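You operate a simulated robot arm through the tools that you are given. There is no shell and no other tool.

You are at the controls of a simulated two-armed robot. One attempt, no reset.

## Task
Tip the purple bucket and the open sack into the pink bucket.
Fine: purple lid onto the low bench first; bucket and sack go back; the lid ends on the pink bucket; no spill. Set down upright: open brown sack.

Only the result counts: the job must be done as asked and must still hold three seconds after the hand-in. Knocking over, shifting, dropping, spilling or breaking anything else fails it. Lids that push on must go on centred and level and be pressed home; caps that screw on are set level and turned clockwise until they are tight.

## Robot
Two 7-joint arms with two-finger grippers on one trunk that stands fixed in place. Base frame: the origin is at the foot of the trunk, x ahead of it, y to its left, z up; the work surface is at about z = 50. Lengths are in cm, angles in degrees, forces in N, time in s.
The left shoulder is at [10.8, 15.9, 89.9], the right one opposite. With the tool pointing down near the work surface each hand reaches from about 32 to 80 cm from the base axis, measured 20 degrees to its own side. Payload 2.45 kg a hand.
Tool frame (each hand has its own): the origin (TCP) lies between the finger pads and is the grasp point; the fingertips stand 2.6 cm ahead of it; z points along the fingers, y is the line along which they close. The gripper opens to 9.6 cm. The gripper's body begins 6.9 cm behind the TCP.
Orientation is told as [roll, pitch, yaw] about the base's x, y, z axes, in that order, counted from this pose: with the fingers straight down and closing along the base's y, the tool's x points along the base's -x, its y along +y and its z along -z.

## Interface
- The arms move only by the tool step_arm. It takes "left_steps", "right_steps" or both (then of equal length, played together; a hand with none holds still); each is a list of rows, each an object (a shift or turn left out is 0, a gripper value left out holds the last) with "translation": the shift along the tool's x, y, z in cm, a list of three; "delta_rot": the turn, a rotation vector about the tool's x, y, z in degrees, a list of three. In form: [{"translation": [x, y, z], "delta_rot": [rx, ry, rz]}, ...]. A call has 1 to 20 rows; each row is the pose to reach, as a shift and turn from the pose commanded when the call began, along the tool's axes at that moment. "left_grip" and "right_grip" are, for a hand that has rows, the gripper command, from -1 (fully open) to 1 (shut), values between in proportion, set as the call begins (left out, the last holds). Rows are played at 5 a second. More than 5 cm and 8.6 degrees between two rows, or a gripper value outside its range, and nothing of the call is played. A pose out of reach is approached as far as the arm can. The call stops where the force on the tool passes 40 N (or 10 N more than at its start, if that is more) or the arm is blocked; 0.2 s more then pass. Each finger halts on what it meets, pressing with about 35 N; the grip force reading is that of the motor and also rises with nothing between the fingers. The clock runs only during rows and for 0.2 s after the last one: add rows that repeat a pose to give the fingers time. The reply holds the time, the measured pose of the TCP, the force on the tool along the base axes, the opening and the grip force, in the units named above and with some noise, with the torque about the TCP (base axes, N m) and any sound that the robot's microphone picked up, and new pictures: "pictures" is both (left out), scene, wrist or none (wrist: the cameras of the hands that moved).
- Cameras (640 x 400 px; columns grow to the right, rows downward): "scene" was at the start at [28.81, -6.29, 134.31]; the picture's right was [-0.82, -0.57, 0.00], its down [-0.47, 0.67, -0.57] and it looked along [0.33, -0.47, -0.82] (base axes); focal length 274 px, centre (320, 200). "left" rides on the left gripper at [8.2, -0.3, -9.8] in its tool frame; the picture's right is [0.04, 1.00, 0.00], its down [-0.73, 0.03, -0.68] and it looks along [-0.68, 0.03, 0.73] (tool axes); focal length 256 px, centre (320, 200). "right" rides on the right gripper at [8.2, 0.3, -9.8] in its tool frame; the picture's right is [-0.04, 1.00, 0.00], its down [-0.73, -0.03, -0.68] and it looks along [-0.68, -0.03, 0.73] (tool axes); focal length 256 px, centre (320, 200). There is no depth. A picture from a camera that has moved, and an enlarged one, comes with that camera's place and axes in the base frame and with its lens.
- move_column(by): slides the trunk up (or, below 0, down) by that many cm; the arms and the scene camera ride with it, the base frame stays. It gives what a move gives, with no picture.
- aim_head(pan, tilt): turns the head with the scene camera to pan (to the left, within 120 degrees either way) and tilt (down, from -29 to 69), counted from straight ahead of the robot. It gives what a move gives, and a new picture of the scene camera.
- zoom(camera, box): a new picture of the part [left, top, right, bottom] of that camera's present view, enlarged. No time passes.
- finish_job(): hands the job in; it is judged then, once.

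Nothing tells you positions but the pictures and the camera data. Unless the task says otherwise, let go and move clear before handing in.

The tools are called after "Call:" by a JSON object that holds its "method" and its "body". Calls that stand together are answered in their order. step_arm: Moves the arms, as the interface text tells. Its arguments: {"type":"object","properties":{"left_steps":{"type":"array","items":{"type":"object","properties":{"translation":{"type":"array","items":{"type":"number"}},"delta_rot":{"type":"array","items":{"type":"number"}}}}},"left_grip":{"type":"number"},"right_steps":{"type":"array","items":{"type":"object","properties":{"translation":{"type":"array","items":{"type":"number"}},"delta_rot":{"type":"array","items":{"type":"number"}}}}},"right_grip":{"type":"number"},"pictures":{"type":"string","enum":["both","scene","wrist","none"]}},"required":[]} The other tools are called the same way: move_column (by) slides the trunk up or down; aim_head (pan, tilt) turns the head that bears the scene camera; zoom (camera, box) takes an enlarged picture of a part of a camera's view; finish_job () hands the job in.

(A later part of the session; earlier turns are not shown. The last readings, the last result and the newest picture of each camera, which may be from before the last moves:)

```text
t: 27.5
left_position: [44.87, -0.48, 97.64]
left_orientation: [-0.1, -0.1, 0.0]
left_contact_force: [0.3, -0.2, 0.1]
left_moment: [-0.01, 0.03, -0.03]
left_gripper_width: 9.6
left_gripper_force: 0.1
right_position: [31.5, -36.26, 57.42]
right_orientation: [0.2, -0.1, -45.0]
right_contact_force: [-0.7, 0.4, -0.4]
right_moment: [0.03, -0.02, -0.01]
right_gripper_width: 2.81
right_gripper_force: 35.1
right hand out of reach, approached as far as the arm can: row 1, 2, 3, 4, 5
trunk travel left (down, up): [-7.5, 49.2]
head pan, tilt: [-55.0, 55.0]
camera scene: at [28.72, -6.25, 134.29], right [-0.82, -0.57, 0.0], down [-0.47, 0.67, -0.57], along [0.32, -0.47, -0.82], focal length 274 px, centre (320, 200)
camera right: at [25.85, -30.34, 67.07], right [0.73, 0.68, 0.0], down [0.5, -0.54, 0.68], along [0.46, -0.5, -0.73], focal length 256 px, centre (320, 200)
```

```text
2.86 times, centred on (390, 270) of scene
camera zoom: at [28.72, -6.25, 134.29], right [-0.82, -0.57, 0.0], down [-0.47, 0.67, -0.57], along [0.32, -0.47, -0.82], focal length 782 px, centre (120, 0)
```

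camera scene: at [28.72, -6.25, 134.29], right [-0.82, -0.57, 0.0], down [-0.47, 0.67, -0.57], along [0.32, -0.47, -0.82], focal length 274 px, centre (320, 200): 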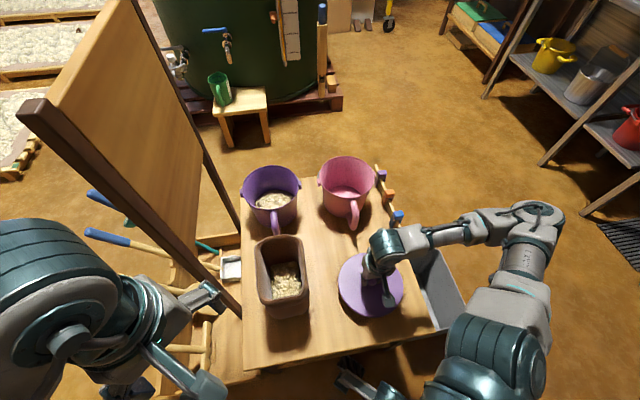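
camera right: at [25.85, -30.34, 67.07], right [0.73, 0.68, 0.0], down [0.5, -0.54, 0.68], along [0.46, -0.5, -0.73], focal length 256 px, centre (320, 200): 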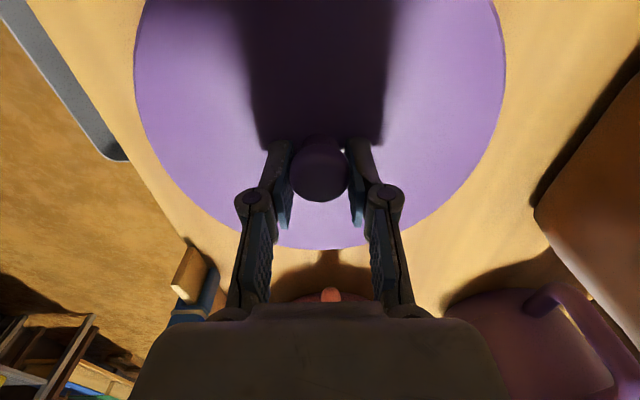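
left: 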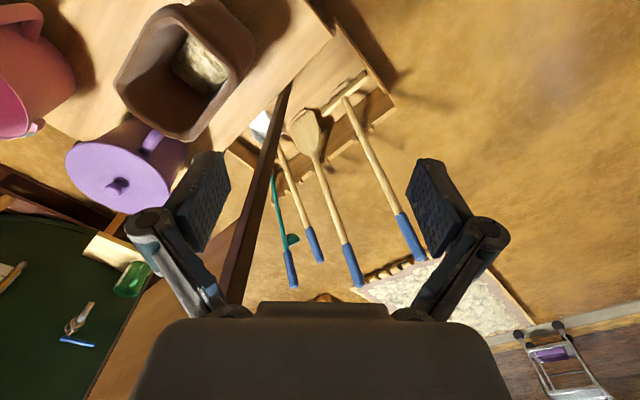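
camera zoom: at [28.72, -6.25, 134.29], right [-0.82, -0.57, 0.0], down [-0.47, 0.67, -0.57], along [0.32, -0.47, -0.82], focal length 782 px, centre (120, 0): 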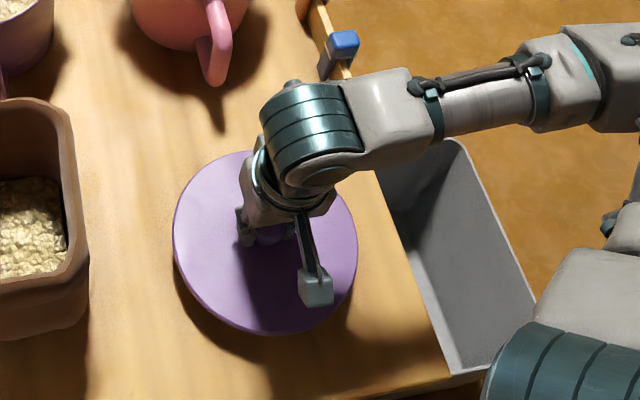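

The lid is a few centimetres above the table, so I'm lowering it gently.

Call:
{"method": "step_arm", "body": {"right_steps": [{"translation": [0, 0, 0.5]}, {"translation": [0, 0, 1]}, {"translation": [0, 0, 1.5]}, {"translation": [0, 0, 1.5]}], "pictures": "scene"}}

Call:
{"method": "step_arm", "body": {"right_steps": [{"translation": [0, 0, 0.4]}, {"translation": [0, 0, 0.7]}, {"translation": [0, 0, 0.7]}], "pictures": "none"}}

Call:
{"method": "zoom", "body": {"camera": "scene", "box": [300, 200, 480, 340]}}

```text
t: 28.5
left_position: [44.76, -0.5, 97.8]
left_orientation: [0.0, -0.2, 0.0]
left_contact_force: [0.1, 0.5, 0.4]
left_moment: [0.02, 0.01, 0.01]
left_gripper_width: 9.61
left_gripper_force: 0.1
right_position: [31.58, -36.31, 55.95]
right_orientation: [0.1, -0.2, -45.0]
right_contact_force: [0.6, -0.2, -1.3]
right_moment: [-0.01, -0.02, 0.0]
right_gripper_width: 2.79
right_gripper_force: 35.0
trunk travel left (down, up): [-7.5, 49.2]
head pan, tilt: [-55.0, 55.0]
camera scene: at [28.74, -6.25, 134.28], right [-0.82, -0.57, 0.0], down [-0.47, 0.67, -0.57], along [0.32, -0.47, -0.82], focal length 274 px, centre (320, 200)
```

scene: 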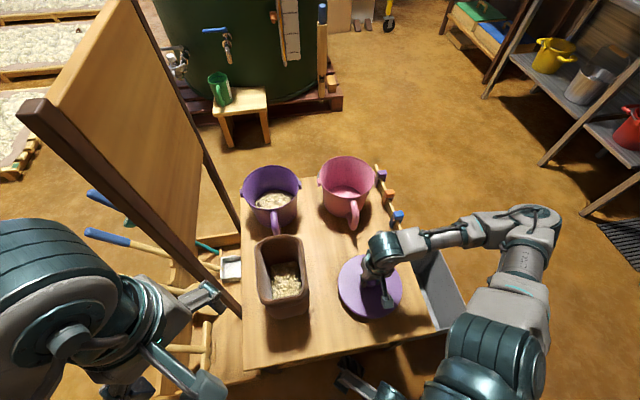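

```text
t: 29.3
left_position: [44.99, -0.55, 97.79]
left_orientation: [0.0, -0.2, 0.0]
left_contact_force: [0.6, 0.0, 0.8]
left_moment: [-0.03, 0.01, 0.02]
left_gripper_width: 9.58
left_gripper_force: 0.1
right_position: [31.45, -36.35, 55.22]
right_orientation: [0.0, -0.1, -45.1]
right_contact_force: [0.2, -0.5, -1.4]
right_moment: [0.03, 0.04, 0.03]
right_gripper_width: 2.79
right_gripper_force: 34.3
trunk travel left (down, up): [-7.5, 49.2]
head pan, tilt: [-55.0, 55.0]
```

```text
2.86 times, centred on (390, 270) of scene
camera zoom: at [28.75, -6.25, 134.27], right [-0.82, -0.57, 0.0], down [-0.47, 0.67, -0.57], along [0.32, -0.47, -0.82], focal length 782 px, centre (120, 0)
```

zoom: 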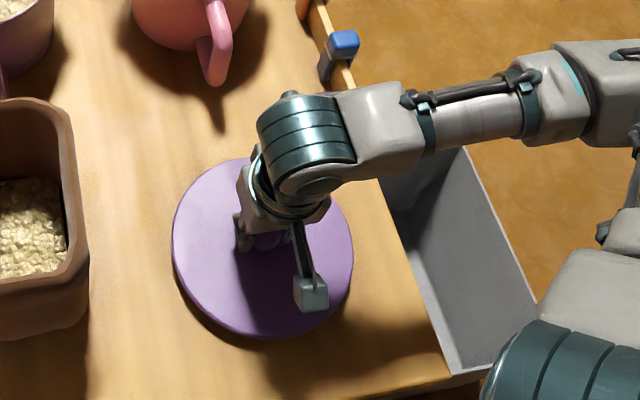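

Call:
{"method": "step_arm", "body": {"right_steps": [{"translation": [0, 0, 0.3]}, {"translation": [0, 0, 0.6]}, {"translation": [0, 0, 0.6]}], "pictures": "none"}}

Call:
{"method": "step_arm", "body": {"right_steps": [{"translation": [0, 0, 0.3]}, {"translation": [0, 0, 0.5]}, {"translation": [0, 0, 0.5]}], "pictures": "scene"}}

```text
t: 30.1
left_position: [44.76, -0.61, 97.78]
left_orientation: [-0.1, -0.2, 0.0]
left_contact_force: [-0.1, -0.5, -0.8]
left_moment: [0.03, 0.03, -0.03]
left_gripper_width: 9.59
left_gripper_force: 0.0
right_position: [31.43, -36.32, 54.68]
right_orientation: [0.1, -0.1, -45.0]
right_contact_force: [0.4, -0.2, -1.2]
right_moment: [-0.02, 0.01, 0.0]
right_gripper_width: 2.79
right_gripper_force: 34.9
trunk travel left (down, up): [-7.5, 49.2]
head pan, tilt: [-55.0, 55.0]
```

```text
t: 30.9
left_position: [44.92, -0.54, 97.85]
left_orientation: [0.0, -0.2, 0.0]
left_contact_force: [-0.1, -0.8, 0.6]
left_moment: [0.02, -0.04, 0.03]
left_gripper_width: 9.6
left_gripper_force: 0.0
right_position: [31.55, -36.46, 54.19]
right_orientation: [0.1, -0.2, -45.1]
right_contact_force: [0.2, -0.9, -0.3]
right_moment: [-0.01, -0.02, 0.04]
right_gripper_width: 2.82
right_gripper_force: 34.8
trunk travel left (down, up): [-7.5, 49.2]
head pan, tilt: [-55.0, 55.0]
camera scene: at [28.74, -6.25, 134.27], right [-0.82, -0.57, 0.0], down [-0.47, 0.67, -0.57], along [0.32, -0.47, -0.82], focal length 274 px, centre (320, 200)
```

scene: 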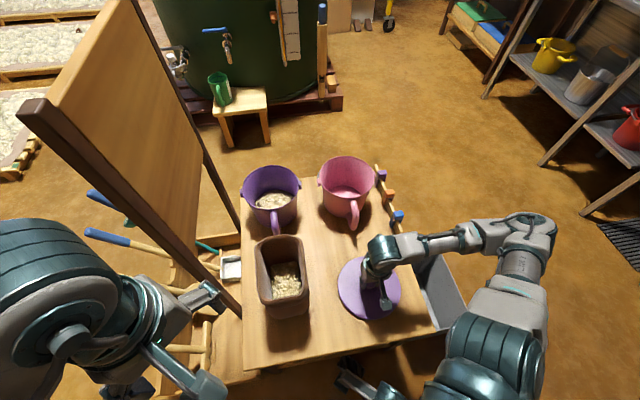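

Call:
{"method": "step_arm", "body": {"right_steps": [{"translation": [0, 0, 0.3]}, {"translation": [0, 0, 0.5]}, {"translation": [0, 0, 0.5]}], "pictures": "none"}}

Call:
{"method": "step_arm", "body": {"right_steps": [{"translation": [0, 0, 0.2]}, {"translation": [0, 0, 0.4]}, {"translation": [0, 0, 0.4]}], "pictures": "wrist"}}

Call:
{"method": "zoom", "body": {"camera": "scene", "box": [300, 200, 480, 340]}}

```text
t: 31.7
left_position: [44.8, -0.51, 97.79]
left_orientation: [-0.2, -0.2, 0.0]
left_contact_force: [0.0, 0.0, -0.4]
left_moment: [-0.03, -0.01, 0.0]
left_gripper_width: 9.59
left_gripper_force: 0.0
right_position: [31.46, -36.26, 53.78]
right_orientation: [0.1, -0.3, -44.9]
right_contact_force: [-0.1, -2.4, 7.6]
right_moment: [0.05, 0.27, 0.08]
right_gripper_width: 2.78
right_gripper_force: 34.7
trunk travel left (down, up): [-7.5, 49.2]
head pan, tilt: [-55.0, 55.0]
```

```text
t: 32.3
left_position: [44.42, -0.37, 97.92]
left_orientation: [-0.2, -0.4, 0.1]
left_contact_force: [0.3, 0.2, -0.2]
left_moment: [-0.03, -0.02, 0.01]
left_gripper_width: 9.6
left_gripper_force: 0.0
right_position: [31.37, -36.21, 53.67]
right_orientation: [0.1, -0.6, -45.0]
right_contact_force: [-5.0, -1.2, 19.9]
right_moment: [0.14, 0.48, -0.11]
right_gripper_width: 2.79
right_gripper_force: 34.6
trunk travel left (down, up): [-7.5, 49.2]
head pan, tilt: [-55.0, 55.0]
stopped in row 2 (right hand): the force on the tool passed its limit at 44 N (the readings are from after the stop); the commanded pose is now the measured one
camera right: at [25.69, -30.28, 63.42], right [0.73, 0.68, 0.0], down [0.49, -0.54, 0.69], along [0.47, -0.5, -0.73], focal length 256 px, centre (320, 200)
```

right: 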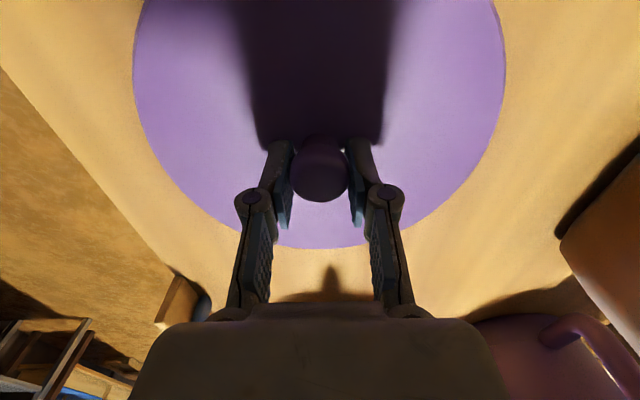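

```text
2.86 times, centred on (390, 270) of scene
camera zoom: at [28.58, -6.05, 134.32], right [-0.82, -0.57, 0.0], down [-0.47, 0.67, -0.57], along [0.33, -0.47, -0.82], focal length 782 px, centre (120, 0)
```

zoom: 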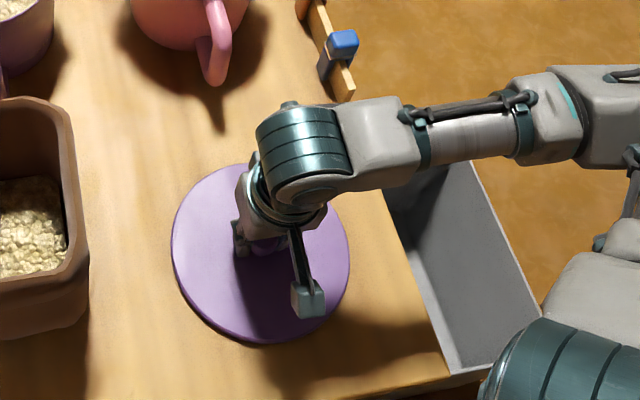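

The lid rests on the bench at a TCP height of about 53.7. I'm releasing it and rising.

Call:
{"method": "step_arm", "body": {"right_steps": [{"translation": [0, 0, -0.2]}, {"translation": [0, 0, -0.2]}, {"translation": [0, 0, -0.2]}, {"translation": [0, 0, -0.2]}, {"translation": [0, 0, -0.2]}], "right_grip": -0.2, "pictures": "none"}}

Call:
{"method": "step_arm", "body": {"right_steps": [{"translation": [0, 0, -2]}, {"translation": [0, 0, -5]}, {"translation": [0, 0, -9]}, {"translation": [0, 0, -13]}, {"translation": [0, 0, -17]}, {"translation": [0, 0, -17]}]}}

```text
t: 33.5
left_position: [44.46, -0.54, 97.76]
left_orientation: [-0.1, -0.4, 0.0]
left_contact_force: [0.5, -0.6, -0.4]
left_moment: [0.01, -0.01, -0.03]
left_gripper_width: 9.56
left_gripper_force: 0.1
right_position: [31.45, -36.24, 53.86]
right_orientation: [0.3, -0.6, -44.9]
right_contact_force: [0.8, -0.1, 0.3]
right_moment: [0.02, -0.02, -0.01]
right_gripper_width: 5.77
right_gripper_force: 0.0
trunk travel left (down, up): [-7.5, 49.2]
head pan, tilt: [-55.0, 55.0]
```

```text
t: 34.9
left_position: [44.63, -0.46, 97.81]
left_orientation: [-0.1, -0.4, 0.0]
left_contact_force: [0.8, 0.0, 0.4]
left_moment: [0.02, -0.03, 0.03]
left_gripper_width: 9.61
left_gripper_force: 0.1
right_position: [33.03, -37.25, 71.01]
right_orientation: [0.2, -0.5, -44.9]
right_contact_force: [1.1, 0.0, -0.7]
right_moment: [0.0, 0.01, -0.03]
right_gripper_width: 5.76
right_gripper_force: 0.0
right hand out of reach, approached as far as the arm can: row 3, 4, 5, 6
trunk travel left (down, up): [-7.5, 49.2]
head pan, tilt: [-55.0, 55.0]
camera scene: at [28.77, -6.24, 134.26], right [-0.82, -0.57, 0.0], down [-0.47, 0.67, -0.57], along [0.32, -0.47, -0.82], focal length 274 px, centre (320, 200)
camera right: at [27.34, -31.31, 80.65], right [0.73, 0.68, 0.0], down [0.49, -0.54, 0.68], along [0.47, -0.5, -0.73], focal length 256 px, centre (320, 200)
```

scene: 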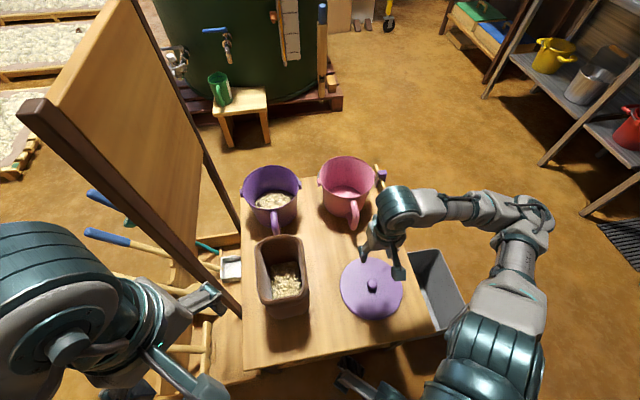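
right: 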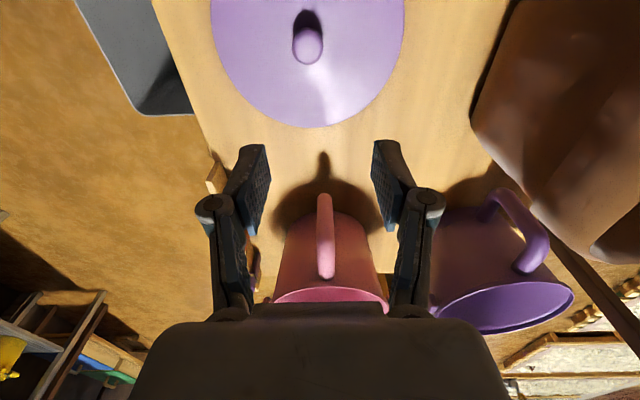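

The lid sits on the bench at (31.4, -36.2). For the purple bucket I plan to pinch the rim wall on its +y side, near (72.3, -32.5) with the closing axis along base y. That is clear of the handle and ears and strong enough to hold it level. I'm moving above that point.

Call:
{"method": "step_arm", "body": {"right_steps": [{"translation": [-1.5, 1.5, -4], "delta_rot": [0, 0, -4]}, {"translation": [-3.5, 4.5, -7], "delta_rot": [0, 0, -8]}, {"translation": [-6, 8, -9], "delta_rot": [0, 0, -12]}, {"translation": [-9, 11.5, -11], "delta_rot": [0, 0, -17]}, {"translation": [-12, 15, -12], "delta_rot": [0, 0, -22]}, {"translation": [-15, 18.5, -12], "delta_rot": [0, 0, -27]}, {"translation": [-18, 22, -12], "delta_rot": [0, 0, -32]}, {"translation": [-20.5, 25.5, -12], "delta_rot": [0, 0, -37]}, {"translation": [-22.5, 28.5, -12], "delta_rot": [0, 0, -41]}, {"translation": [-24.4, 31.15, -11], "delta_rot": [0, 0, -45]}, {"translation": [-24.4, 31.15, -11], "delta_rot": [0, 0, -45]}], "right_grip": -1}}

Call:
{"method": "zoom", "body": {"camera": "scene", "box": [200, 100, 360, 240]}}

```text
refused: row 4 steps farther than a row can; nothing moved
```

```text
2.86 times, centred on (280, 170) of scene
camera zoom: at [28.77, -6.24, 134.26], right [-0.82, -0.57, 0.0], down [-0.47, 0.67, -0.57], along [0.32, -0.47, -0.82], focal length 782 px, centre (434, 286)
```

zoom: 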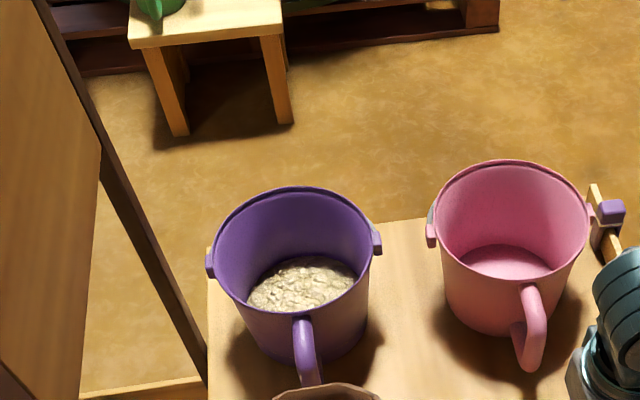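

A step was too long, so I'm re-sending the move with finer rows.

Call:
{"method": "step_arm", "body": {"right_steps": [{"translation": [-1.5, 1.5, -3.5], "delta_rot": [0, 0, -4]}, {"translation": [-3.5, 4, -6], "delta_rot": [0, 0, -8]}, {"translation": [-5.5, 7, -8], "delta_rot": [0, 0, -12]}, {"translation": [-8, 10, -10], "delta_rot": [0, 0, -16]}, {"translation": [-10.5, 13.3, -11], "delta_rot": [0, 0, -20]}, {"translation": [-13.3, 16.8, -12], "delta_rot": [0, 0, -25]}, {"translation": [-16.1, 20.4, -12], "delta_rot": [0, 0, -30]}, {"translation": [-19, 24, -12], "delta_rot": [0, 0, -35]}, {"translation": [-21.8, 27.6, -12], "delta_rot": [0, 0, -40]}, {"translation": [-24.4, 31.15, -11], "delta_rot": [0, 0, -45]}, {"translation": [-24.4, 31.15, -11], "delta_rot": [0, 0, -45]}], "right_grip": -1}}

Call:
{"method": "zoom", "body": {"camera": "scene", "box": [200, 100, 360, 240]}}

```text
t: 37.3
left_position: [44.31, -0.5, 98.17]
left_orientation: [0.0, -0.5, -0.1]
left_contact_force: [0.3, 0.8, -0.3]
left_moment: [-0.01, -0.03, -0.02]
left_gripper_width: 9.61
left_gripper_force: 0.1
right_position: [70.74, -34.7, 82.9]
right_orientation: [-0.2, -0.7, 0.1]
right_contact_force: [0.0, -0.3, -0.1]
right_moment: [-0.01, 0.03, -0.07]
right_gripper_width: 9.62
right_gripper_force: 0.0
right hand out of reach, approached as far as the arm can: row 10, 11
trunk travel left (down, up): [-7.5, 49.2]
head pan, tilt: [-55.0, 55.0]
camera scene: at [28.69, -6.4, 134.33], right [-0.82, -0.57, 0.0], down [-0.47, 0.67, -0.57], along [0.32, -0.47, -0.82], focal length 274 px, centre (320, 200)
camera right: at [62.47, -34.29, 92.44], right [0.04, 1.0, 0.0], down [0.73, -0.03, 0.69], along [0.69, -0.03, -0.73], focal length 256 px, centre (320, 200)
```

scene: 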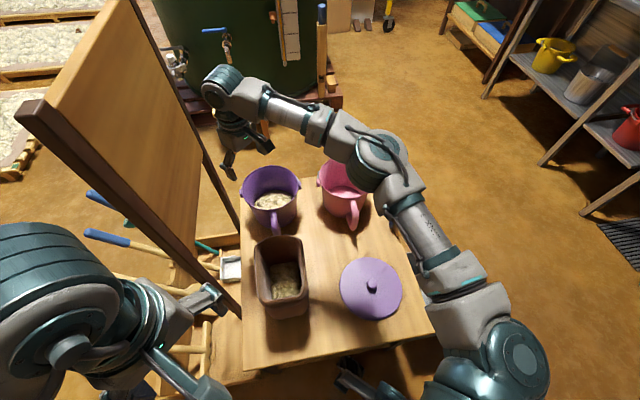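
right: 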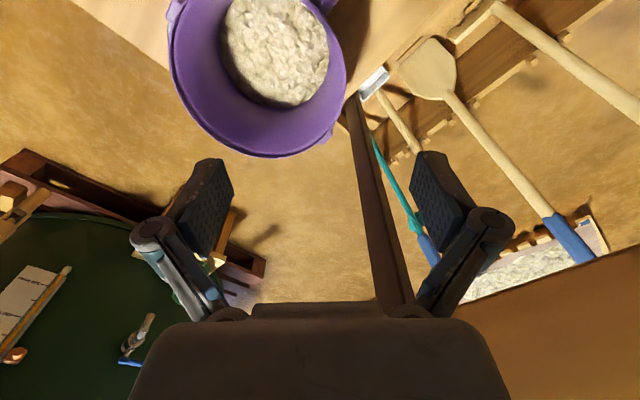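

```text
2.86 times, centred on (280, 170) of scene
camera zoom: at [28.69, -6.4, 134.33], right [-0.82, -0.57, 0.0], down [-0.47, 0.67, -0.57], along [0.32, -0.47, -0.82], focal length 782 px, centre (434, 286)
```

zoom: 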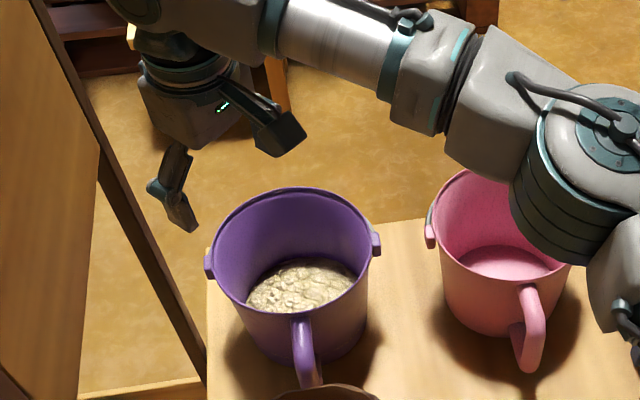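

The rim's +y point is near (72, -32.4, 65) and the contents lie about 9 cm below the rim. I'm descending with a 7° tilt to match the wall taper.

Call:
{"method": "step_arm", "body": {"right_steps": [{"translation": [0, 0, 3], "delta_rot": [3, 0, 0]}, {"translation": [0, 0, 6], "delta_rot": [7, 0, 0]}, {"translation": [0, 0, 9], "delta_rot": [7, 0, 0]}, {"translation": [0, 0, 9], "delta_rot": [7, 0, 0]}]}}

Call:
{"method": "zoom", "body": {"camera": "scene", "box": [200, 100, 360, 240]}}

```text
t: 38.3
left_position: [44.48, -0.37, 97.96]
left_orientation: [0.0, -0.3, 0.0]
left_contact_force: [-0.7, 0.8, 0.1]
left_moment: [0.01, -0.01, -0.01]
left_gripper_width: 9.6
left_gripper_force: 0.0
right_position: [71.11, -34.28, 73.59]
right_orientation: [-7.2, -0.6, 0.1]
right_contact_force: [0.0, 1.2, -0.2]
right_moment: [0.03, -0.02, 0.0]
right_gripper_width: 9.6
right_gripper_force: 0.0
trunk travel left (down, up): [-7.5, 49.2]
head pan, tilt: [-55.0, 55.0]
camera scene: at [28.94, -6.17, 134.25], right [-0.82, -0.57, 0.0], down [-0.47, 0.67, -0.57], along [0.32, -0.47, -0.82], focal length 274 px, centre (320, 200)
camera right: at [62.82, -32.8, 83.14], right [0.04, 0.99, -0.13], down [0.73, 0.06, 0.69], along [0.69, -0.12, -0.72], focal length 256 px, centre (320, 200)
```

scene: 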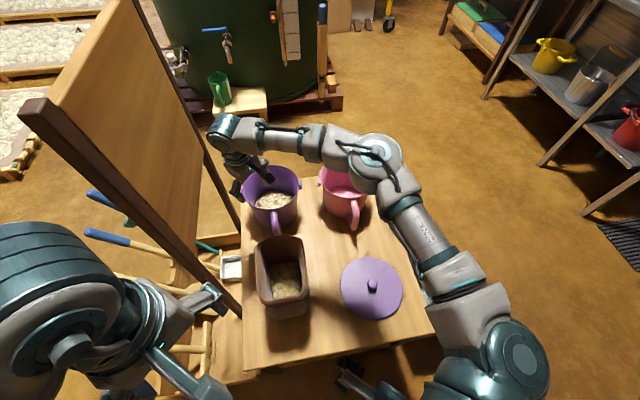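
right: 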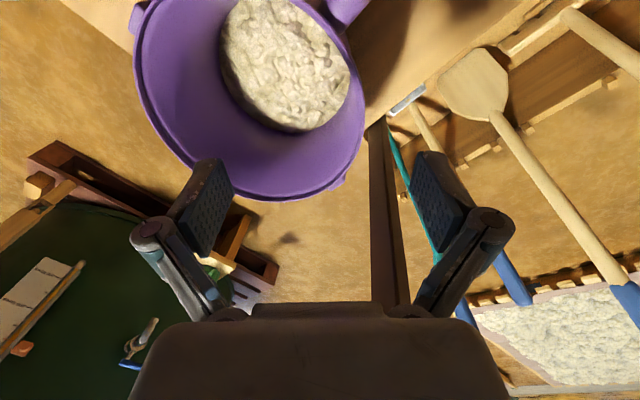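

```text
2.86 times, centred on (280, 170) of scene
camera zoom: at [28.94, -6.17, 134.25], right [-0.82, -0.57, 0.0], down [-0.47, 0.67, -0.57], along [0.32, -0.47, -0.82], focal length 782 px, centre (434, 286)
```

zoom: 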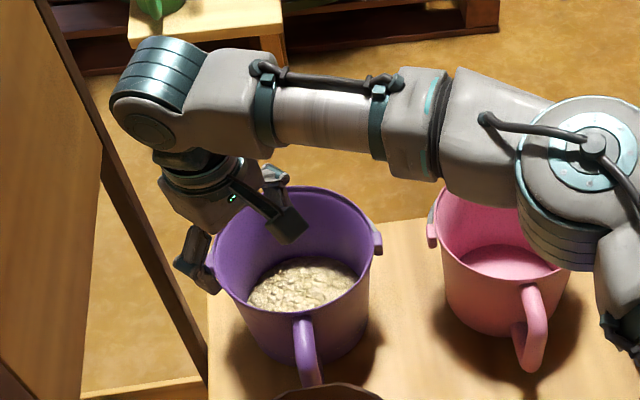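

The wall's +y rim point is confirmed at (72.1, -32.3). I'm aligning laterally and going down over the wall.

Call:
{"method": "step_arm", "body": {"right_steps": [{"translation": [-0.9, 2.86, 0]}, {"translation": [-0.9, 2.86, 2.5]}, {"translation": [-0.9, 2.86, 5]}, {"translation": [-0.9, 2.86, 7.5]}, {"translation": [-0.9, 2.86, 7.5]}]}}

Call:
{"method": "zoom", "body": {"camera": "scene", "box": [200, 100, 360, 240]}}

```text
t: 39.5
left_position: [44.49, -0.4, 97.94]
left_orientation: [-0.2, -0.4, 0.1]
left_contact_force: [0.8, -0.3, -0.8]
left_moment: [0.0, 0.01, -0.03]
left_gripper_width: 9.58
left_gripper_force: 0.1
right_position: [71.39, -32.8, 65.95]
right_orientation: [-7.1, -0.6, 0.1]
right_contact_force: [0.3, 0.2, 0.4]
right_moment: [-0.01, 0.0, 0.0]
right_gripper_width: 9.6
right_gripper_force: 0.0
right hand out of reach, approached as far as the arm can: row 1, 2, 3, 4, 5
trunk travel left (down, up): [-7.5, 49.2]
head pan, tilt: [-55.0, 55.0]
camera scene: at [28.96, -6.11, 134.25], right [-0.82, -0.57, 0.0], down [-0.47, 0.67, -0.57], along [0.32, -0.47, -0.82], focal length 274 px, centre (320, 200)
camera right: at [63.01, -31.28, 75.47], right [0.04, 0.99, -0.13], down [0.73, 0.06, 0.69], along [0.69, -0.12, -0.72], focal length 256 px, centre (320, 200)
```

scene: 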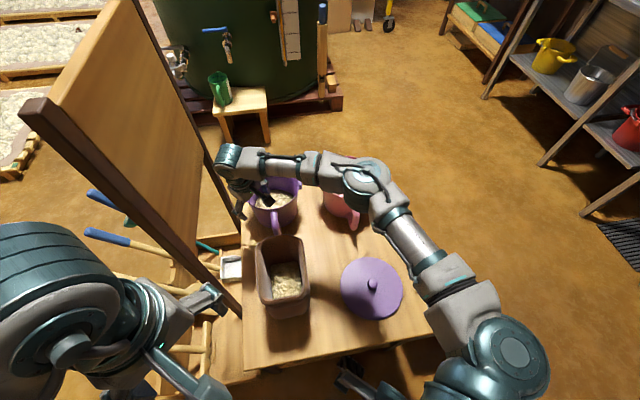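
right: 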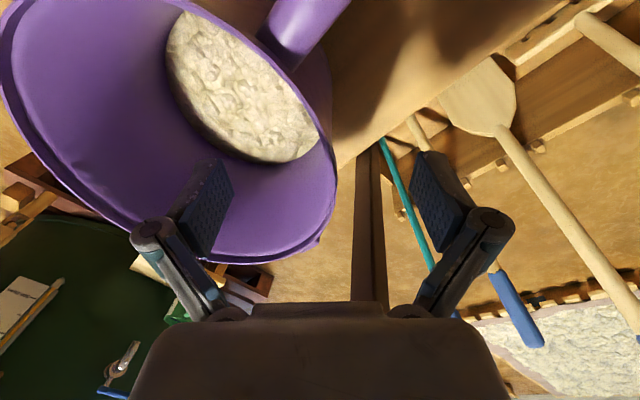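

```text
2.86 times, centred on (280, 170) of scene
camera zoom: at [28.96, -6.11, 134.25], right [-0.82, -0.57, 0.0], down [-0.47, 0.67, -0.57], along [0.32, -0.47, -0.82], focal length 782 px, centre (434, 286)
```

zoom: 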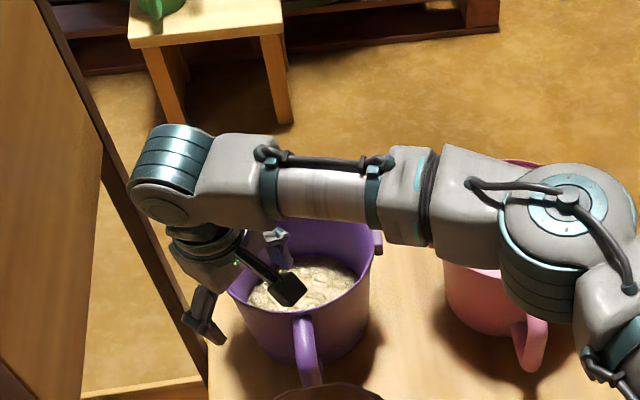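

The rim wall is about 0.5 cm to the +y side of the grasp point, and I'm near the reach limit. I'll ease back slightly in x and go down to the grasp depth.

Call:
{"method": "step_arm", "body": {"right_steps": [{"translation": [0.6, 0.6, 1]}, {"translation": [0.8, 0.8, 2]}, {"translation": [0.8, 0.8, 3]}, {"translation": [0.8, 0.8, 3]}], "pictures": "wrist"}}

Call:
{"method": "zoom", "body": {"camera": "scene", "box": [200, 100, 360, 240]}}

```text
t: 40.5
left_position: [44.61, -0.44, 97.99]
left_orientation: [0.1, -0.5, 0.0]
left_contact_force: [0.2, 1.3, 0.1]
left_moment: [0.02, 0.01, -0.02]
left_gripper_width: 9.62
left_gripper_force: 0.1
right_position: [70.52, -32.34, 62.78]
right_orientation: [-7.2, -0.7, 0.1]
right_contact_force: [-0.2, -0.2, -0.5]
right_moment: [-0.01, -0.01, 0.01]
right_gripper_width: 9.58
right_gripper_force: 0.0
trunk travel left (down, up): [-7.5, 49.2]
head pan, tilt: [-55.0, 55.0]
camera right: at [62.24, -30.88, 72.4], right [0.04, 0.99, -0.13], down [0.73, 0.06, 0.68], along [0.69, -0.12, -0.72], focal length 256 px, centre (320, 200)
```

right: 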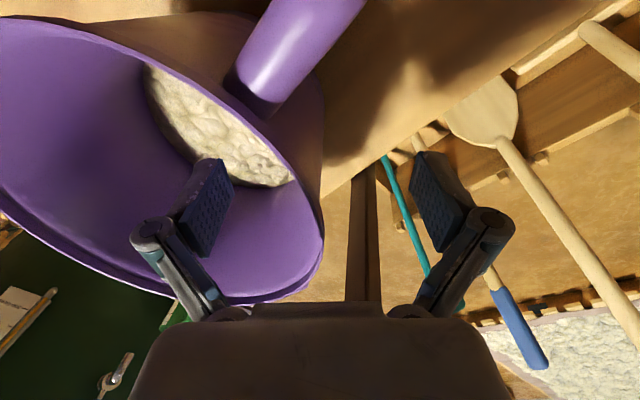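

```text
2.86 times, centred on (280, 170) of scene
camera zoom: at [28.98, -6.12, 134.24], right [-0.82, -0.57, 0.0], down [-0.47, 0.67, -0.57], along [0.32, -0.47, -0.82], focal length 782 px, centre (434, 286)
```

zoom: 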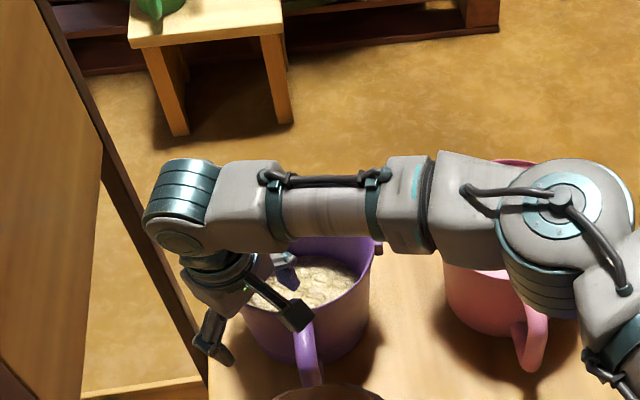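

The wall is centred between the pads, so I'm closing the gripper on it.

Call:
{"method": "step_arm", "body": {"right_steps": [{"translation": [0, 0, 0]}, {"translation": [0, 0, 0]}, {"translation": [0, 0, 0]}, {"translation": [0, 0, 0]}, {"translation": [0, 0, 0]}, {"translation": [0, 0, 0]}], "right_grip": 1, "pictures": "wrist"}}

Call:
{"method": "zoom", "body": {"camera": "scene", "box": [200, 100, 360, 240]}}

```text
t: 41.9
left_position: [44.44, -0.41, 97.84]
left_orientation: [-0.1, -0.4, 0.0]
left_contact_force: [0.0, -0.2, 0.5]
left_moment: [0.03, 0.02, -0.03]
left_gripper_width: 9.62
left_gripper_force: 0.2
right_position: [70.56, -32.45, 62.77]
right_orientation: [-7.2, -0.6, 0.0]
right_contact_force: [2.7, -2.6, 4.8]
right_moment: [0.01, -0.4, 0.05]
right_gripper_width: 0.96
right_gripper_force: 35.0
trunk travel left (down, up): [-7.5, 49.2]
head pan, tilt: [-55.0, 55.0]
camera right: at [62.25, -30.9, 72.44], right [0.04, 0.99, -0.12], down [0.73, 0.06, 0.69], along [0.69, -0.12, -0.72], focal length 256 px, centre (320, 200)
```

right: 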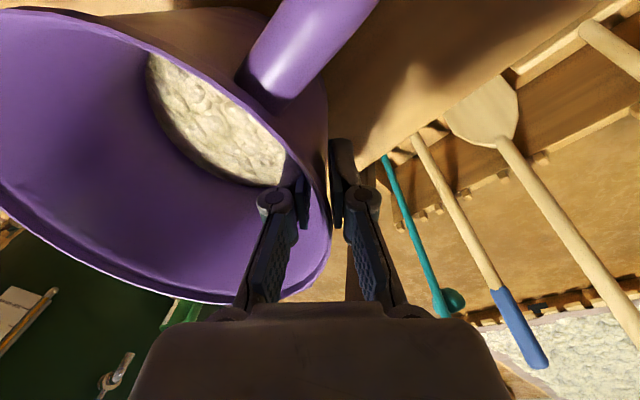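

```text
2.86 times, centred on (280, 170) of scene
camera zoom: at [28.94, -6.17, 134.25], right [-0.82, -0.57, 0.0], down [-0.47, 0.67, -0.57], along [0.32, -0.47, -0.82], focal length 782 px, centre (434, 286)
```

zoom: 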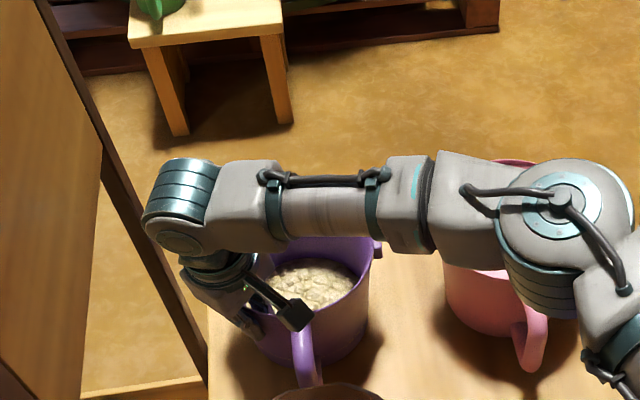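

The wall is gripped at 0.96 cm wide. I'm doing a small test lift to read the weight and see whether the bucket stays level.

Call:
{"method": "step_arm", "body": {"right_steps": [{"translation": [0, -0.06, -0.5]}, {"translation": [0, -0.12, -1]}, {"translation": [0, -0.18, -1.5]}, {"translation": [0, -0.18, -1.5]}, {"translation": [0, -0.18, -1.5]}], "pictures": "wrist"}}

Call:
{"method": "zoom", "body": {"camera": "scene", "box": [200, 100, 360, 240]}}

```text
t: 43.1
left_position: [44.61, -0.47, 98.0]
left_orientation: [-0.1, -0.3, 0.0]
left_contact_force: [0.2, 0.1, -0.5]
left_moment: [0.02, -0.01, -0.03]
left_gripper_width: 9.6
left_gripper_force: 0.0
right_position: [70.59, -32.31, 64.26]
right_orientation: [-7.1, -0.5, 0.1]
right_contact_force: [-0.5, 0.2, -7.0]
right_moment: [0.55, 0.06, -0.01]
right_gripper_width: 0.93
right_gripper_force: 35.3
trunk travel left (down, up): [-7.5, 49.2]
head pan, tilt: [-55.0, 55.0]
camera right: at [62.28, -30.85, 73.82], right [0.04, 0.99, -0.12], down [0.73, 0.06, 0.68], along [0.68, -0.12, -0.72], focal length 256 px, centre (320, 200)
```

right: 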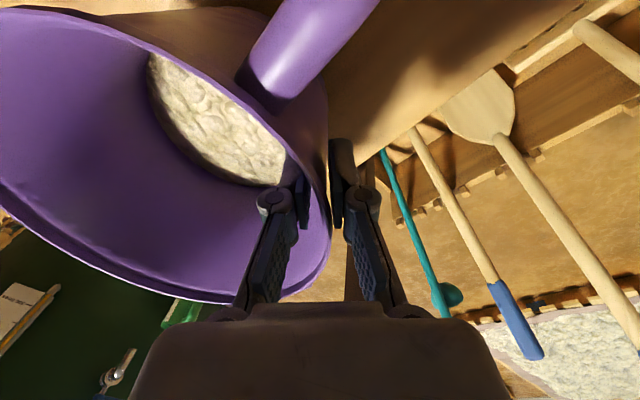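

```text
2.86 times, centred on (280, 170) of scene
camera zoom: at [29.15, -6.23, 134.18], right [-0.82, -0.57, 0.01], down [-0.47, 0.67, -0.57], along [0.32, -0.47, -0.82], focal length 782 px, centre (434, 286)
```

zoom: 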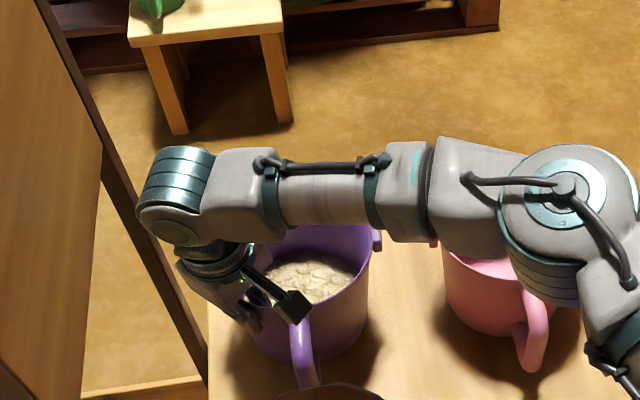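

The bucket holds rigidly: it weighs about 7 N and the gripper view is unchanged. Its home TCP pose is (70.56, -32.45, 62.77), orientation (-7, -0.6, 0). I'm lifting it clear and drawing it back a little.

Call:
{"method": "step_arm", "body": {"right_steps": [{"translation": [0, -0.18, -1.5]}, {"translation": [0, -0.37, -2.98]}, {"translation": [0, -0.55, -4.47]}, {"translation": [0, -0.73, -5.96]}, {"translation": [0.6, -1.0, -7.4]}, {"translation": [1.2, -1.3, -8.9]}, {"translation": [2.0, -1.6, -10.4]}, {"translation": [2.8, -1.86, -11.86]}, {"translation": [3.7, -2.2, -13.2]}, {"translation": [4.6, -2.49, -14.5]}, {"translation": [4.6, -2.49, -14.5]}]}}

```text
t: 45.5
left_position: [44.58, -0.41, 97.93]
left_orientation: [-0.1, -0.3, 0.0]
left_contact_force: [0.2, -0.1, -0.5]
left_moment: [0.02, 0.0, 0.02]
left_gripper_width: 9.6
left_gripper_force: 0.1
right_position: [65.76, -33.06, 78.86]
right_orientation: [-7.3, -0.6, 0.0]
right_contact_force: [0.2, -0.3, -8.1]
right_moment: [0.55, 0.05, -0.03]
right_gripper_width: 0.93
right_gripper_force: 35.2
trunk travel left (down, up): [-7.5, 49.2]
head pan, tilt: [-55.0, 55.0]
camera scene: at [29.16, -6.26, 134.16], right [-0.82, -0.57, 0.01], down [-0.47, 0.67, -0.57], along [0.32, -0.47, -0.82], focal length 274 px, centre (320, 200)
camera right: at [57.51, -31.52, 88.41], right [0.04, 0.99, -0.12], down [0.73, 0.06, 0.68], along [0.68, -0.12, -0.72], focal length 256 px, centre (320, 200)
```

scene: 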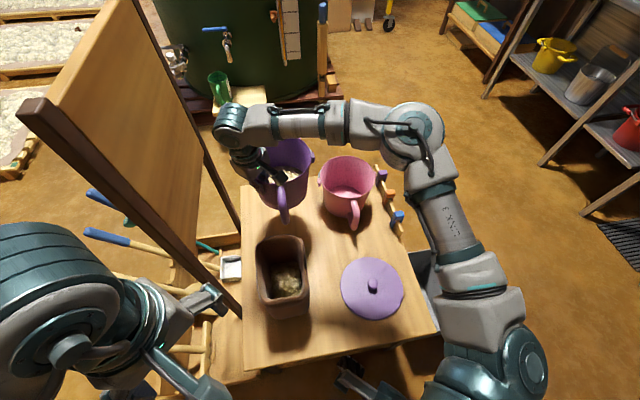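
right: 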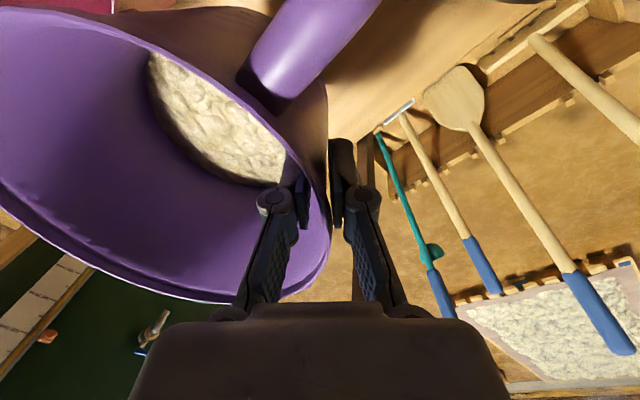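

The bucket is steady and clear. Next I'm yawing the hand -45° while carrying the bucket over towards the pink one, keeping it upright.

Call:
{"method": "step_arm", "body": {"right_steps": [{"translation": [0, -1.6, -0.42], "delta_rot": [0, 0.61, 4.96]}, {"translation": [0, -3.2, -0.8], "delta_rot": [0, 1.22, 9.92]}, {"translation": [0, -4.8, -1.2], "delta_rot": [0, 1.83, 14.89]}, {"translation": [-0.1, -6.4, -1.6], "delta_rot": [0, 2.44, 19.85]}, {"translation": [-0.1, -8.1, -2.0], "delta_rot": [0, 3.06, 24.8]}, {"translation": [-0.1, -9.7, -2.4], "delta_rot": [0, 3.67, 29.8]}, {"translation": [-0.2, -11.3, -2.7], "delta_rot": [0, 4.28, 34.7]}, {"translation": [-0.2, -12.9, -3.0], "delta_rot": [0, 4.89, 39.7]}, {"translation": [-0.2, -14.5, -3.35], "delta_rot": [0, 5.5, 44.66]}, {"translation": [-0.2, -14.5, -3.35], "delta_rot": [0, 5.5, 44.66]}]}}

Call:
{"method": "zoom", "body": {"camera": "scene", "box": [220, 80, 420, 240]}}

```text
t: 47.7
left_position: [44.54, -0.55, 97.94]
left_orientation: [0.0, -0.3, 0.0]
left_contact_force: [-0.5, -0.6, -0.2]
left_moment: [-0.01, -0.03, -0.01]
left_gripper_width: 9.59
left_gripper_force: 0.1
right_position: [65.97, -46.97, 84.15]
right_orientation: [-6.8, -0.4, -45.0]
right_contact_force: [-0.5, -0.7, -8.1]
right_moment: [0.39, -0.32, 0.0]
right_gripper_width: 0.93
right_gripper_force: 35.3
trunk travel left (down, up): [-7.5, 49.2]
head pan, tilt: [-55.0, 55.0]
camera scene: at [29.1, -6.36, 134.18], right [-0.82, -0.57, 0.0], down [-0.47, 0.67, -0.57], along [0.32, -0.47, -0.82], focal length 274 px, centre (320, 200)
camera right: at [61.22, -40.17, 93.69], right [0.73, 0.67, -0.12], down [0.55, -0.48, 0.68], along [0.4, -0.56, -0.72], focal length 256 px, centre (320, 200)
```

scene: 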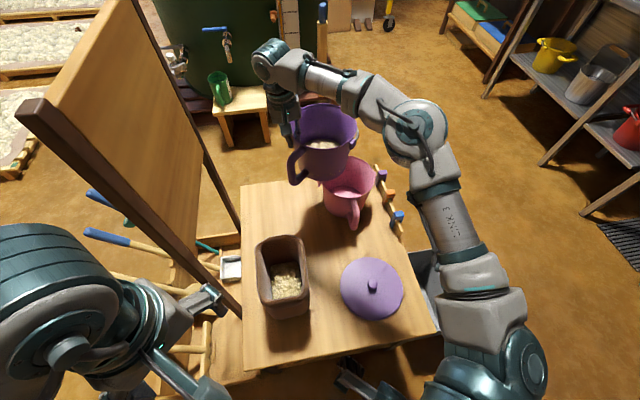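
right: 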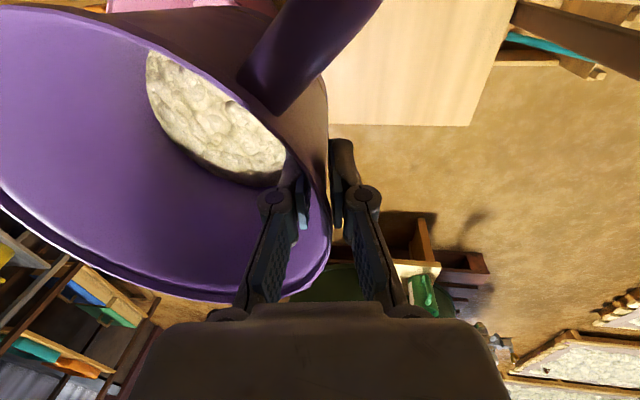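

```text
2.50 times, centred on (320, 160) of scene
camera zoom: at [29.1, -6.36, 134.18], right [-0.82, -0.57, 0.0], down [-0.47, 0.67, -0.57], along [0.32, -0.47, -0.82], focal length 684 px, centre (320, 300)
```

zoom: 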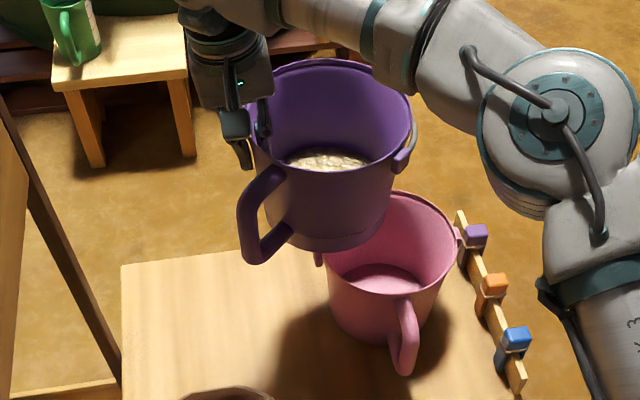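

Steady and upright above the pink bucket. I'm now tilting the lip towards the robot to 45° while moving it over the pink mouth.

Call:
{"method": "step_arm", "body": {"right_steps": [{"translation": [-0.87, -0.8, 0.67], "delta_rot": [0, -4.96, 0.61]}, {"translation": [-1.74, -1.6, 1.34], "delta_rot": [0, -9.92, 1.22]}, {"translation": [-2.62, -2.4, 2.0], "delta_rot": [0, -14.9, 1.83]}, {"translation": [-3.5, -3.2, 2.68], "delta_rot": [0, -19.85, 2.44]}, {"translation": [-4.36, -3.98, 3.34], "delta_rot": [0, -24.8, 3.05]}, {"translation": [-5.23, -4.78, 4.0], "delta_rot": [0, -29.8, 3.66]}, {"translation": [-6.1, -5.58, 4.68], "delta_rot": [0, -34.7, 4.27]}, {"translation": [-6.98, -6.37, 5.35], "delta_rot": [0, -39.7, 4.88]}, {"translation": [-7.85, -7.17, 6.02], "delta_rot": [0, -44.66, 5.49]}, {"translation": [-7.85, -7.17, 6.02], "delta_rot": [0, -44.66, 5.49]}]}}

Call:
{"method": "zoom", "body": {"camera": "scene", "box": [240, 80, 440, 240]}}

```text
t: 49.9
left_position: [44.52, -0.45, 97.82]
left_orientation: [-0.1, -0.4, 0.0]
left_contact_force: [0.4, 0.3, 0.0]
left_moment: [0.03, 0.02, 0.04]
left_gripper_width: 9.56
left_gripper_force: 0.0
right_position: [66.04, -58.06, 78.88]
right_orientation: [-6.6, -45.5, -45.2]
right_contact_force: [-0.1, 0.3, -7.6]
right_moment: [0.62, -0.19, 0.01]
right_gripper_width: 0.95
right_gripper_force: 35.0
trunk travel left (down, up): [-7.5, 49.2]
head pan, tilt: [-55.0, 55.0]
camera scene: at [29.05, -6.46, 134.19], right [-0.82, -0.57, 0.0], down [-0.47, 0.67, -0.57], along [0.32, -0.47, -0.82], focal length 274 px, centre (320, 200)
camera right: at [58.1, -48.16, 79.85], right [0.78, 0.62, -0.05], down [0.06, 0.01, 1.0], along [0.62, -0.78, -0.02], focal length 256 px, centre (320, 200)
```

scene: 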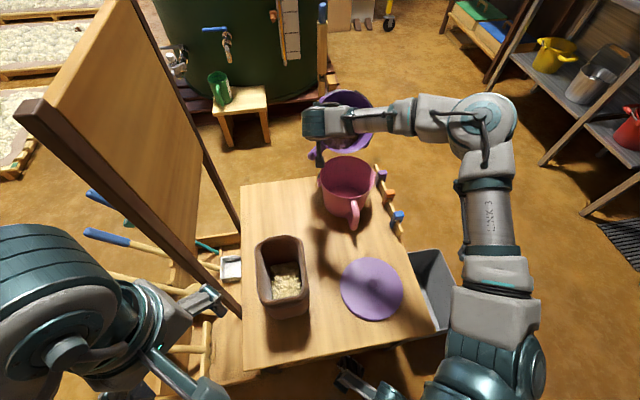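
right: 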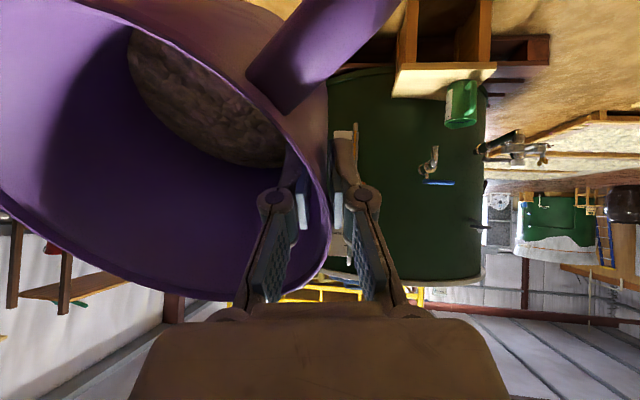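

```text
2.50 times, centred on (340, 160) of scene
camera zoom: at [29.05, -6.46, 134.19], right [-0.82, -0.57, 0.0], down [-0.47, 0.67, -0.57], along [0.32, -0.47, -0.82], focal length 684 px, centre (270, 300)
```

zoom: 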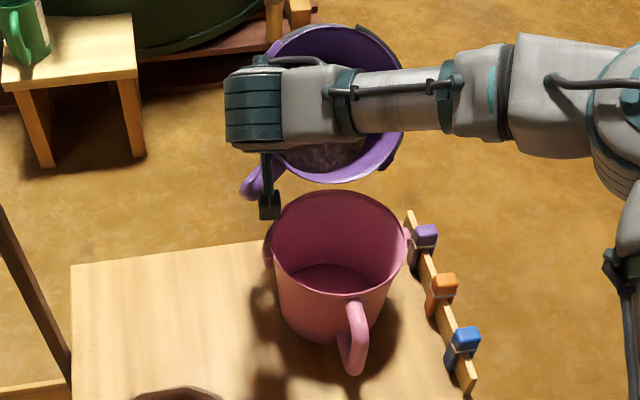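

The lip is over the pink mouth, and I'll nudge it about 0.8 cm towards +w. Tilting on slowly to 80° and checking the flow.

Call:
{"method": "step_arm", "body": {"right_steps": [{"translation": [0.1, 0.04, -0.36], "delta_rot": [0, -3.47, 0.43]}, {"translation": [0.2, 0.07, -0.73], "delta_rot": [0, -6.94, 0.85]}, {"translation": [0.3, 0.11, -1.09], "delta_rot": [0, -10.4, 1.28]}, {"translation": [0.4, 0.14, -1.45], "delta_rot": [0, -13.9, 1.71]}, {"translation": [0.5, 0.18, -1.82], "delta_rot": [0, -17.4, 2.13]}, {"translation": [0.6, 0.22, -2.18], "delta_rot": [0, -20.8, 2.56]}, {"translation": [0.7, 0.25, -2.54], "delta_rot": [0, -24.3, 2.99]}, {"translation": [0.8, 0.29, -2.9], "delta_rot": [0, -27.8, 3.42]}, {"translation": [0.9, 0.33, -3.27], "delta_rot": [0, -31.2, 3.84]}, {"translation": [1.0, 0.36, -3.63], "delta_rot": [0, -34.7, 4.27]}, {"translation": [1.0, 0.36, -3.63], "delta_rot": [0, -34.7, 4.27]}, {"translation": [1.0, 0.36, -3.63], "delta_rot": [0, -34.7, 4.27]}]}}

Call:
{"method": "zoom", "body": {"camera": "scene", "box": [240, 80, 440, 240]}}

```text
t: 52.5
left_position: [44.59, -0.46, 97.91]
left_orientation: [-0.1, -0.4, 0.0]
left_contact_force: [-1.2, 0.2, -0.1]
left_moment: [0.03, 0.0, -0.01]
left_gripper_width: 9.57
left_gripper_force: 0.0
right_position: [64.34, -55.18, 80.72]
right_orientation: [-5.4, -80.4, -46.5]
right_contact_force: [0.6, -1.0, -7.6]
right_moment: [0.69, -0.12, -0.01]
right_gripper_width: 0.94
right_gripper_force: 35.0
trunk travel left (down, up): [-7.5, 49.2]
head pan, tilt: [-55.0, 55.0]
camera scene: at [29.04, -6.43, 134.2], right [-0.82, -0.57, 0.0], down [-0.47, 0.67, -0.57], along [0.32, -0.47, -0.82], focal length 274 px, centre (320, 200)
camera right: at [57.57, -46.43, 74.2], right [0.79, 0.61, 0.02], down [-0.35, 0.42, 0.84], along [0.5, -0.67, 0.55], focal length 256 px, centre (320, 200)
```

scene: 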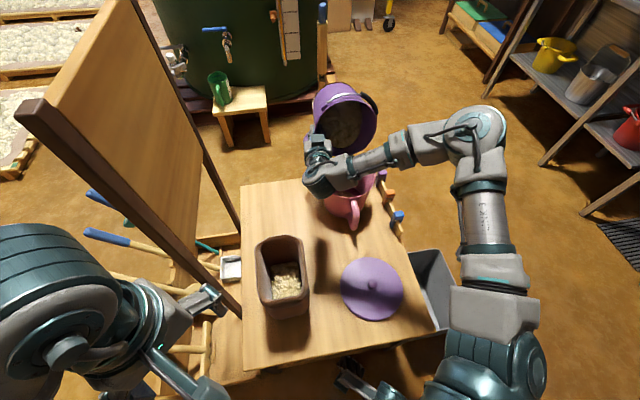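
right: 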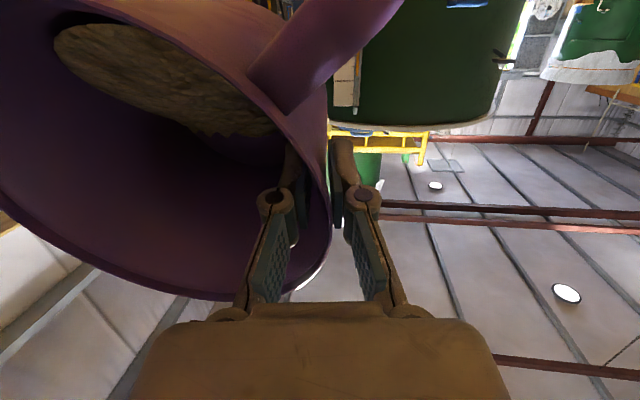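

```text
2.50 times, centred on (340, 160) of scene
camera zoom: at [29.04, -6.43, 134.2], right [-0.82, -0.57, 0.0], down [-0.47, 0.67, -0.57], along [0.32, -0.47, -0.82], focal length 684 px, centre (270, 300)
```

zoom: 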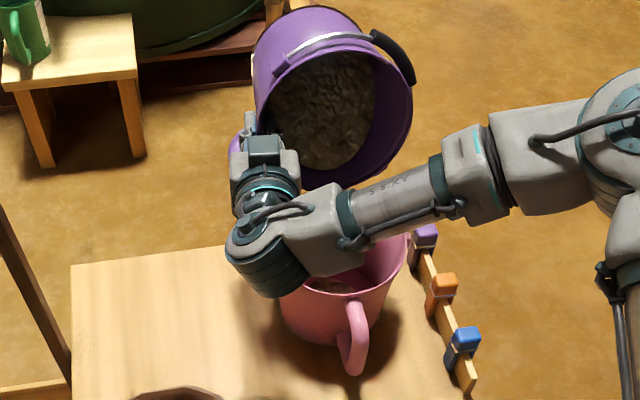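

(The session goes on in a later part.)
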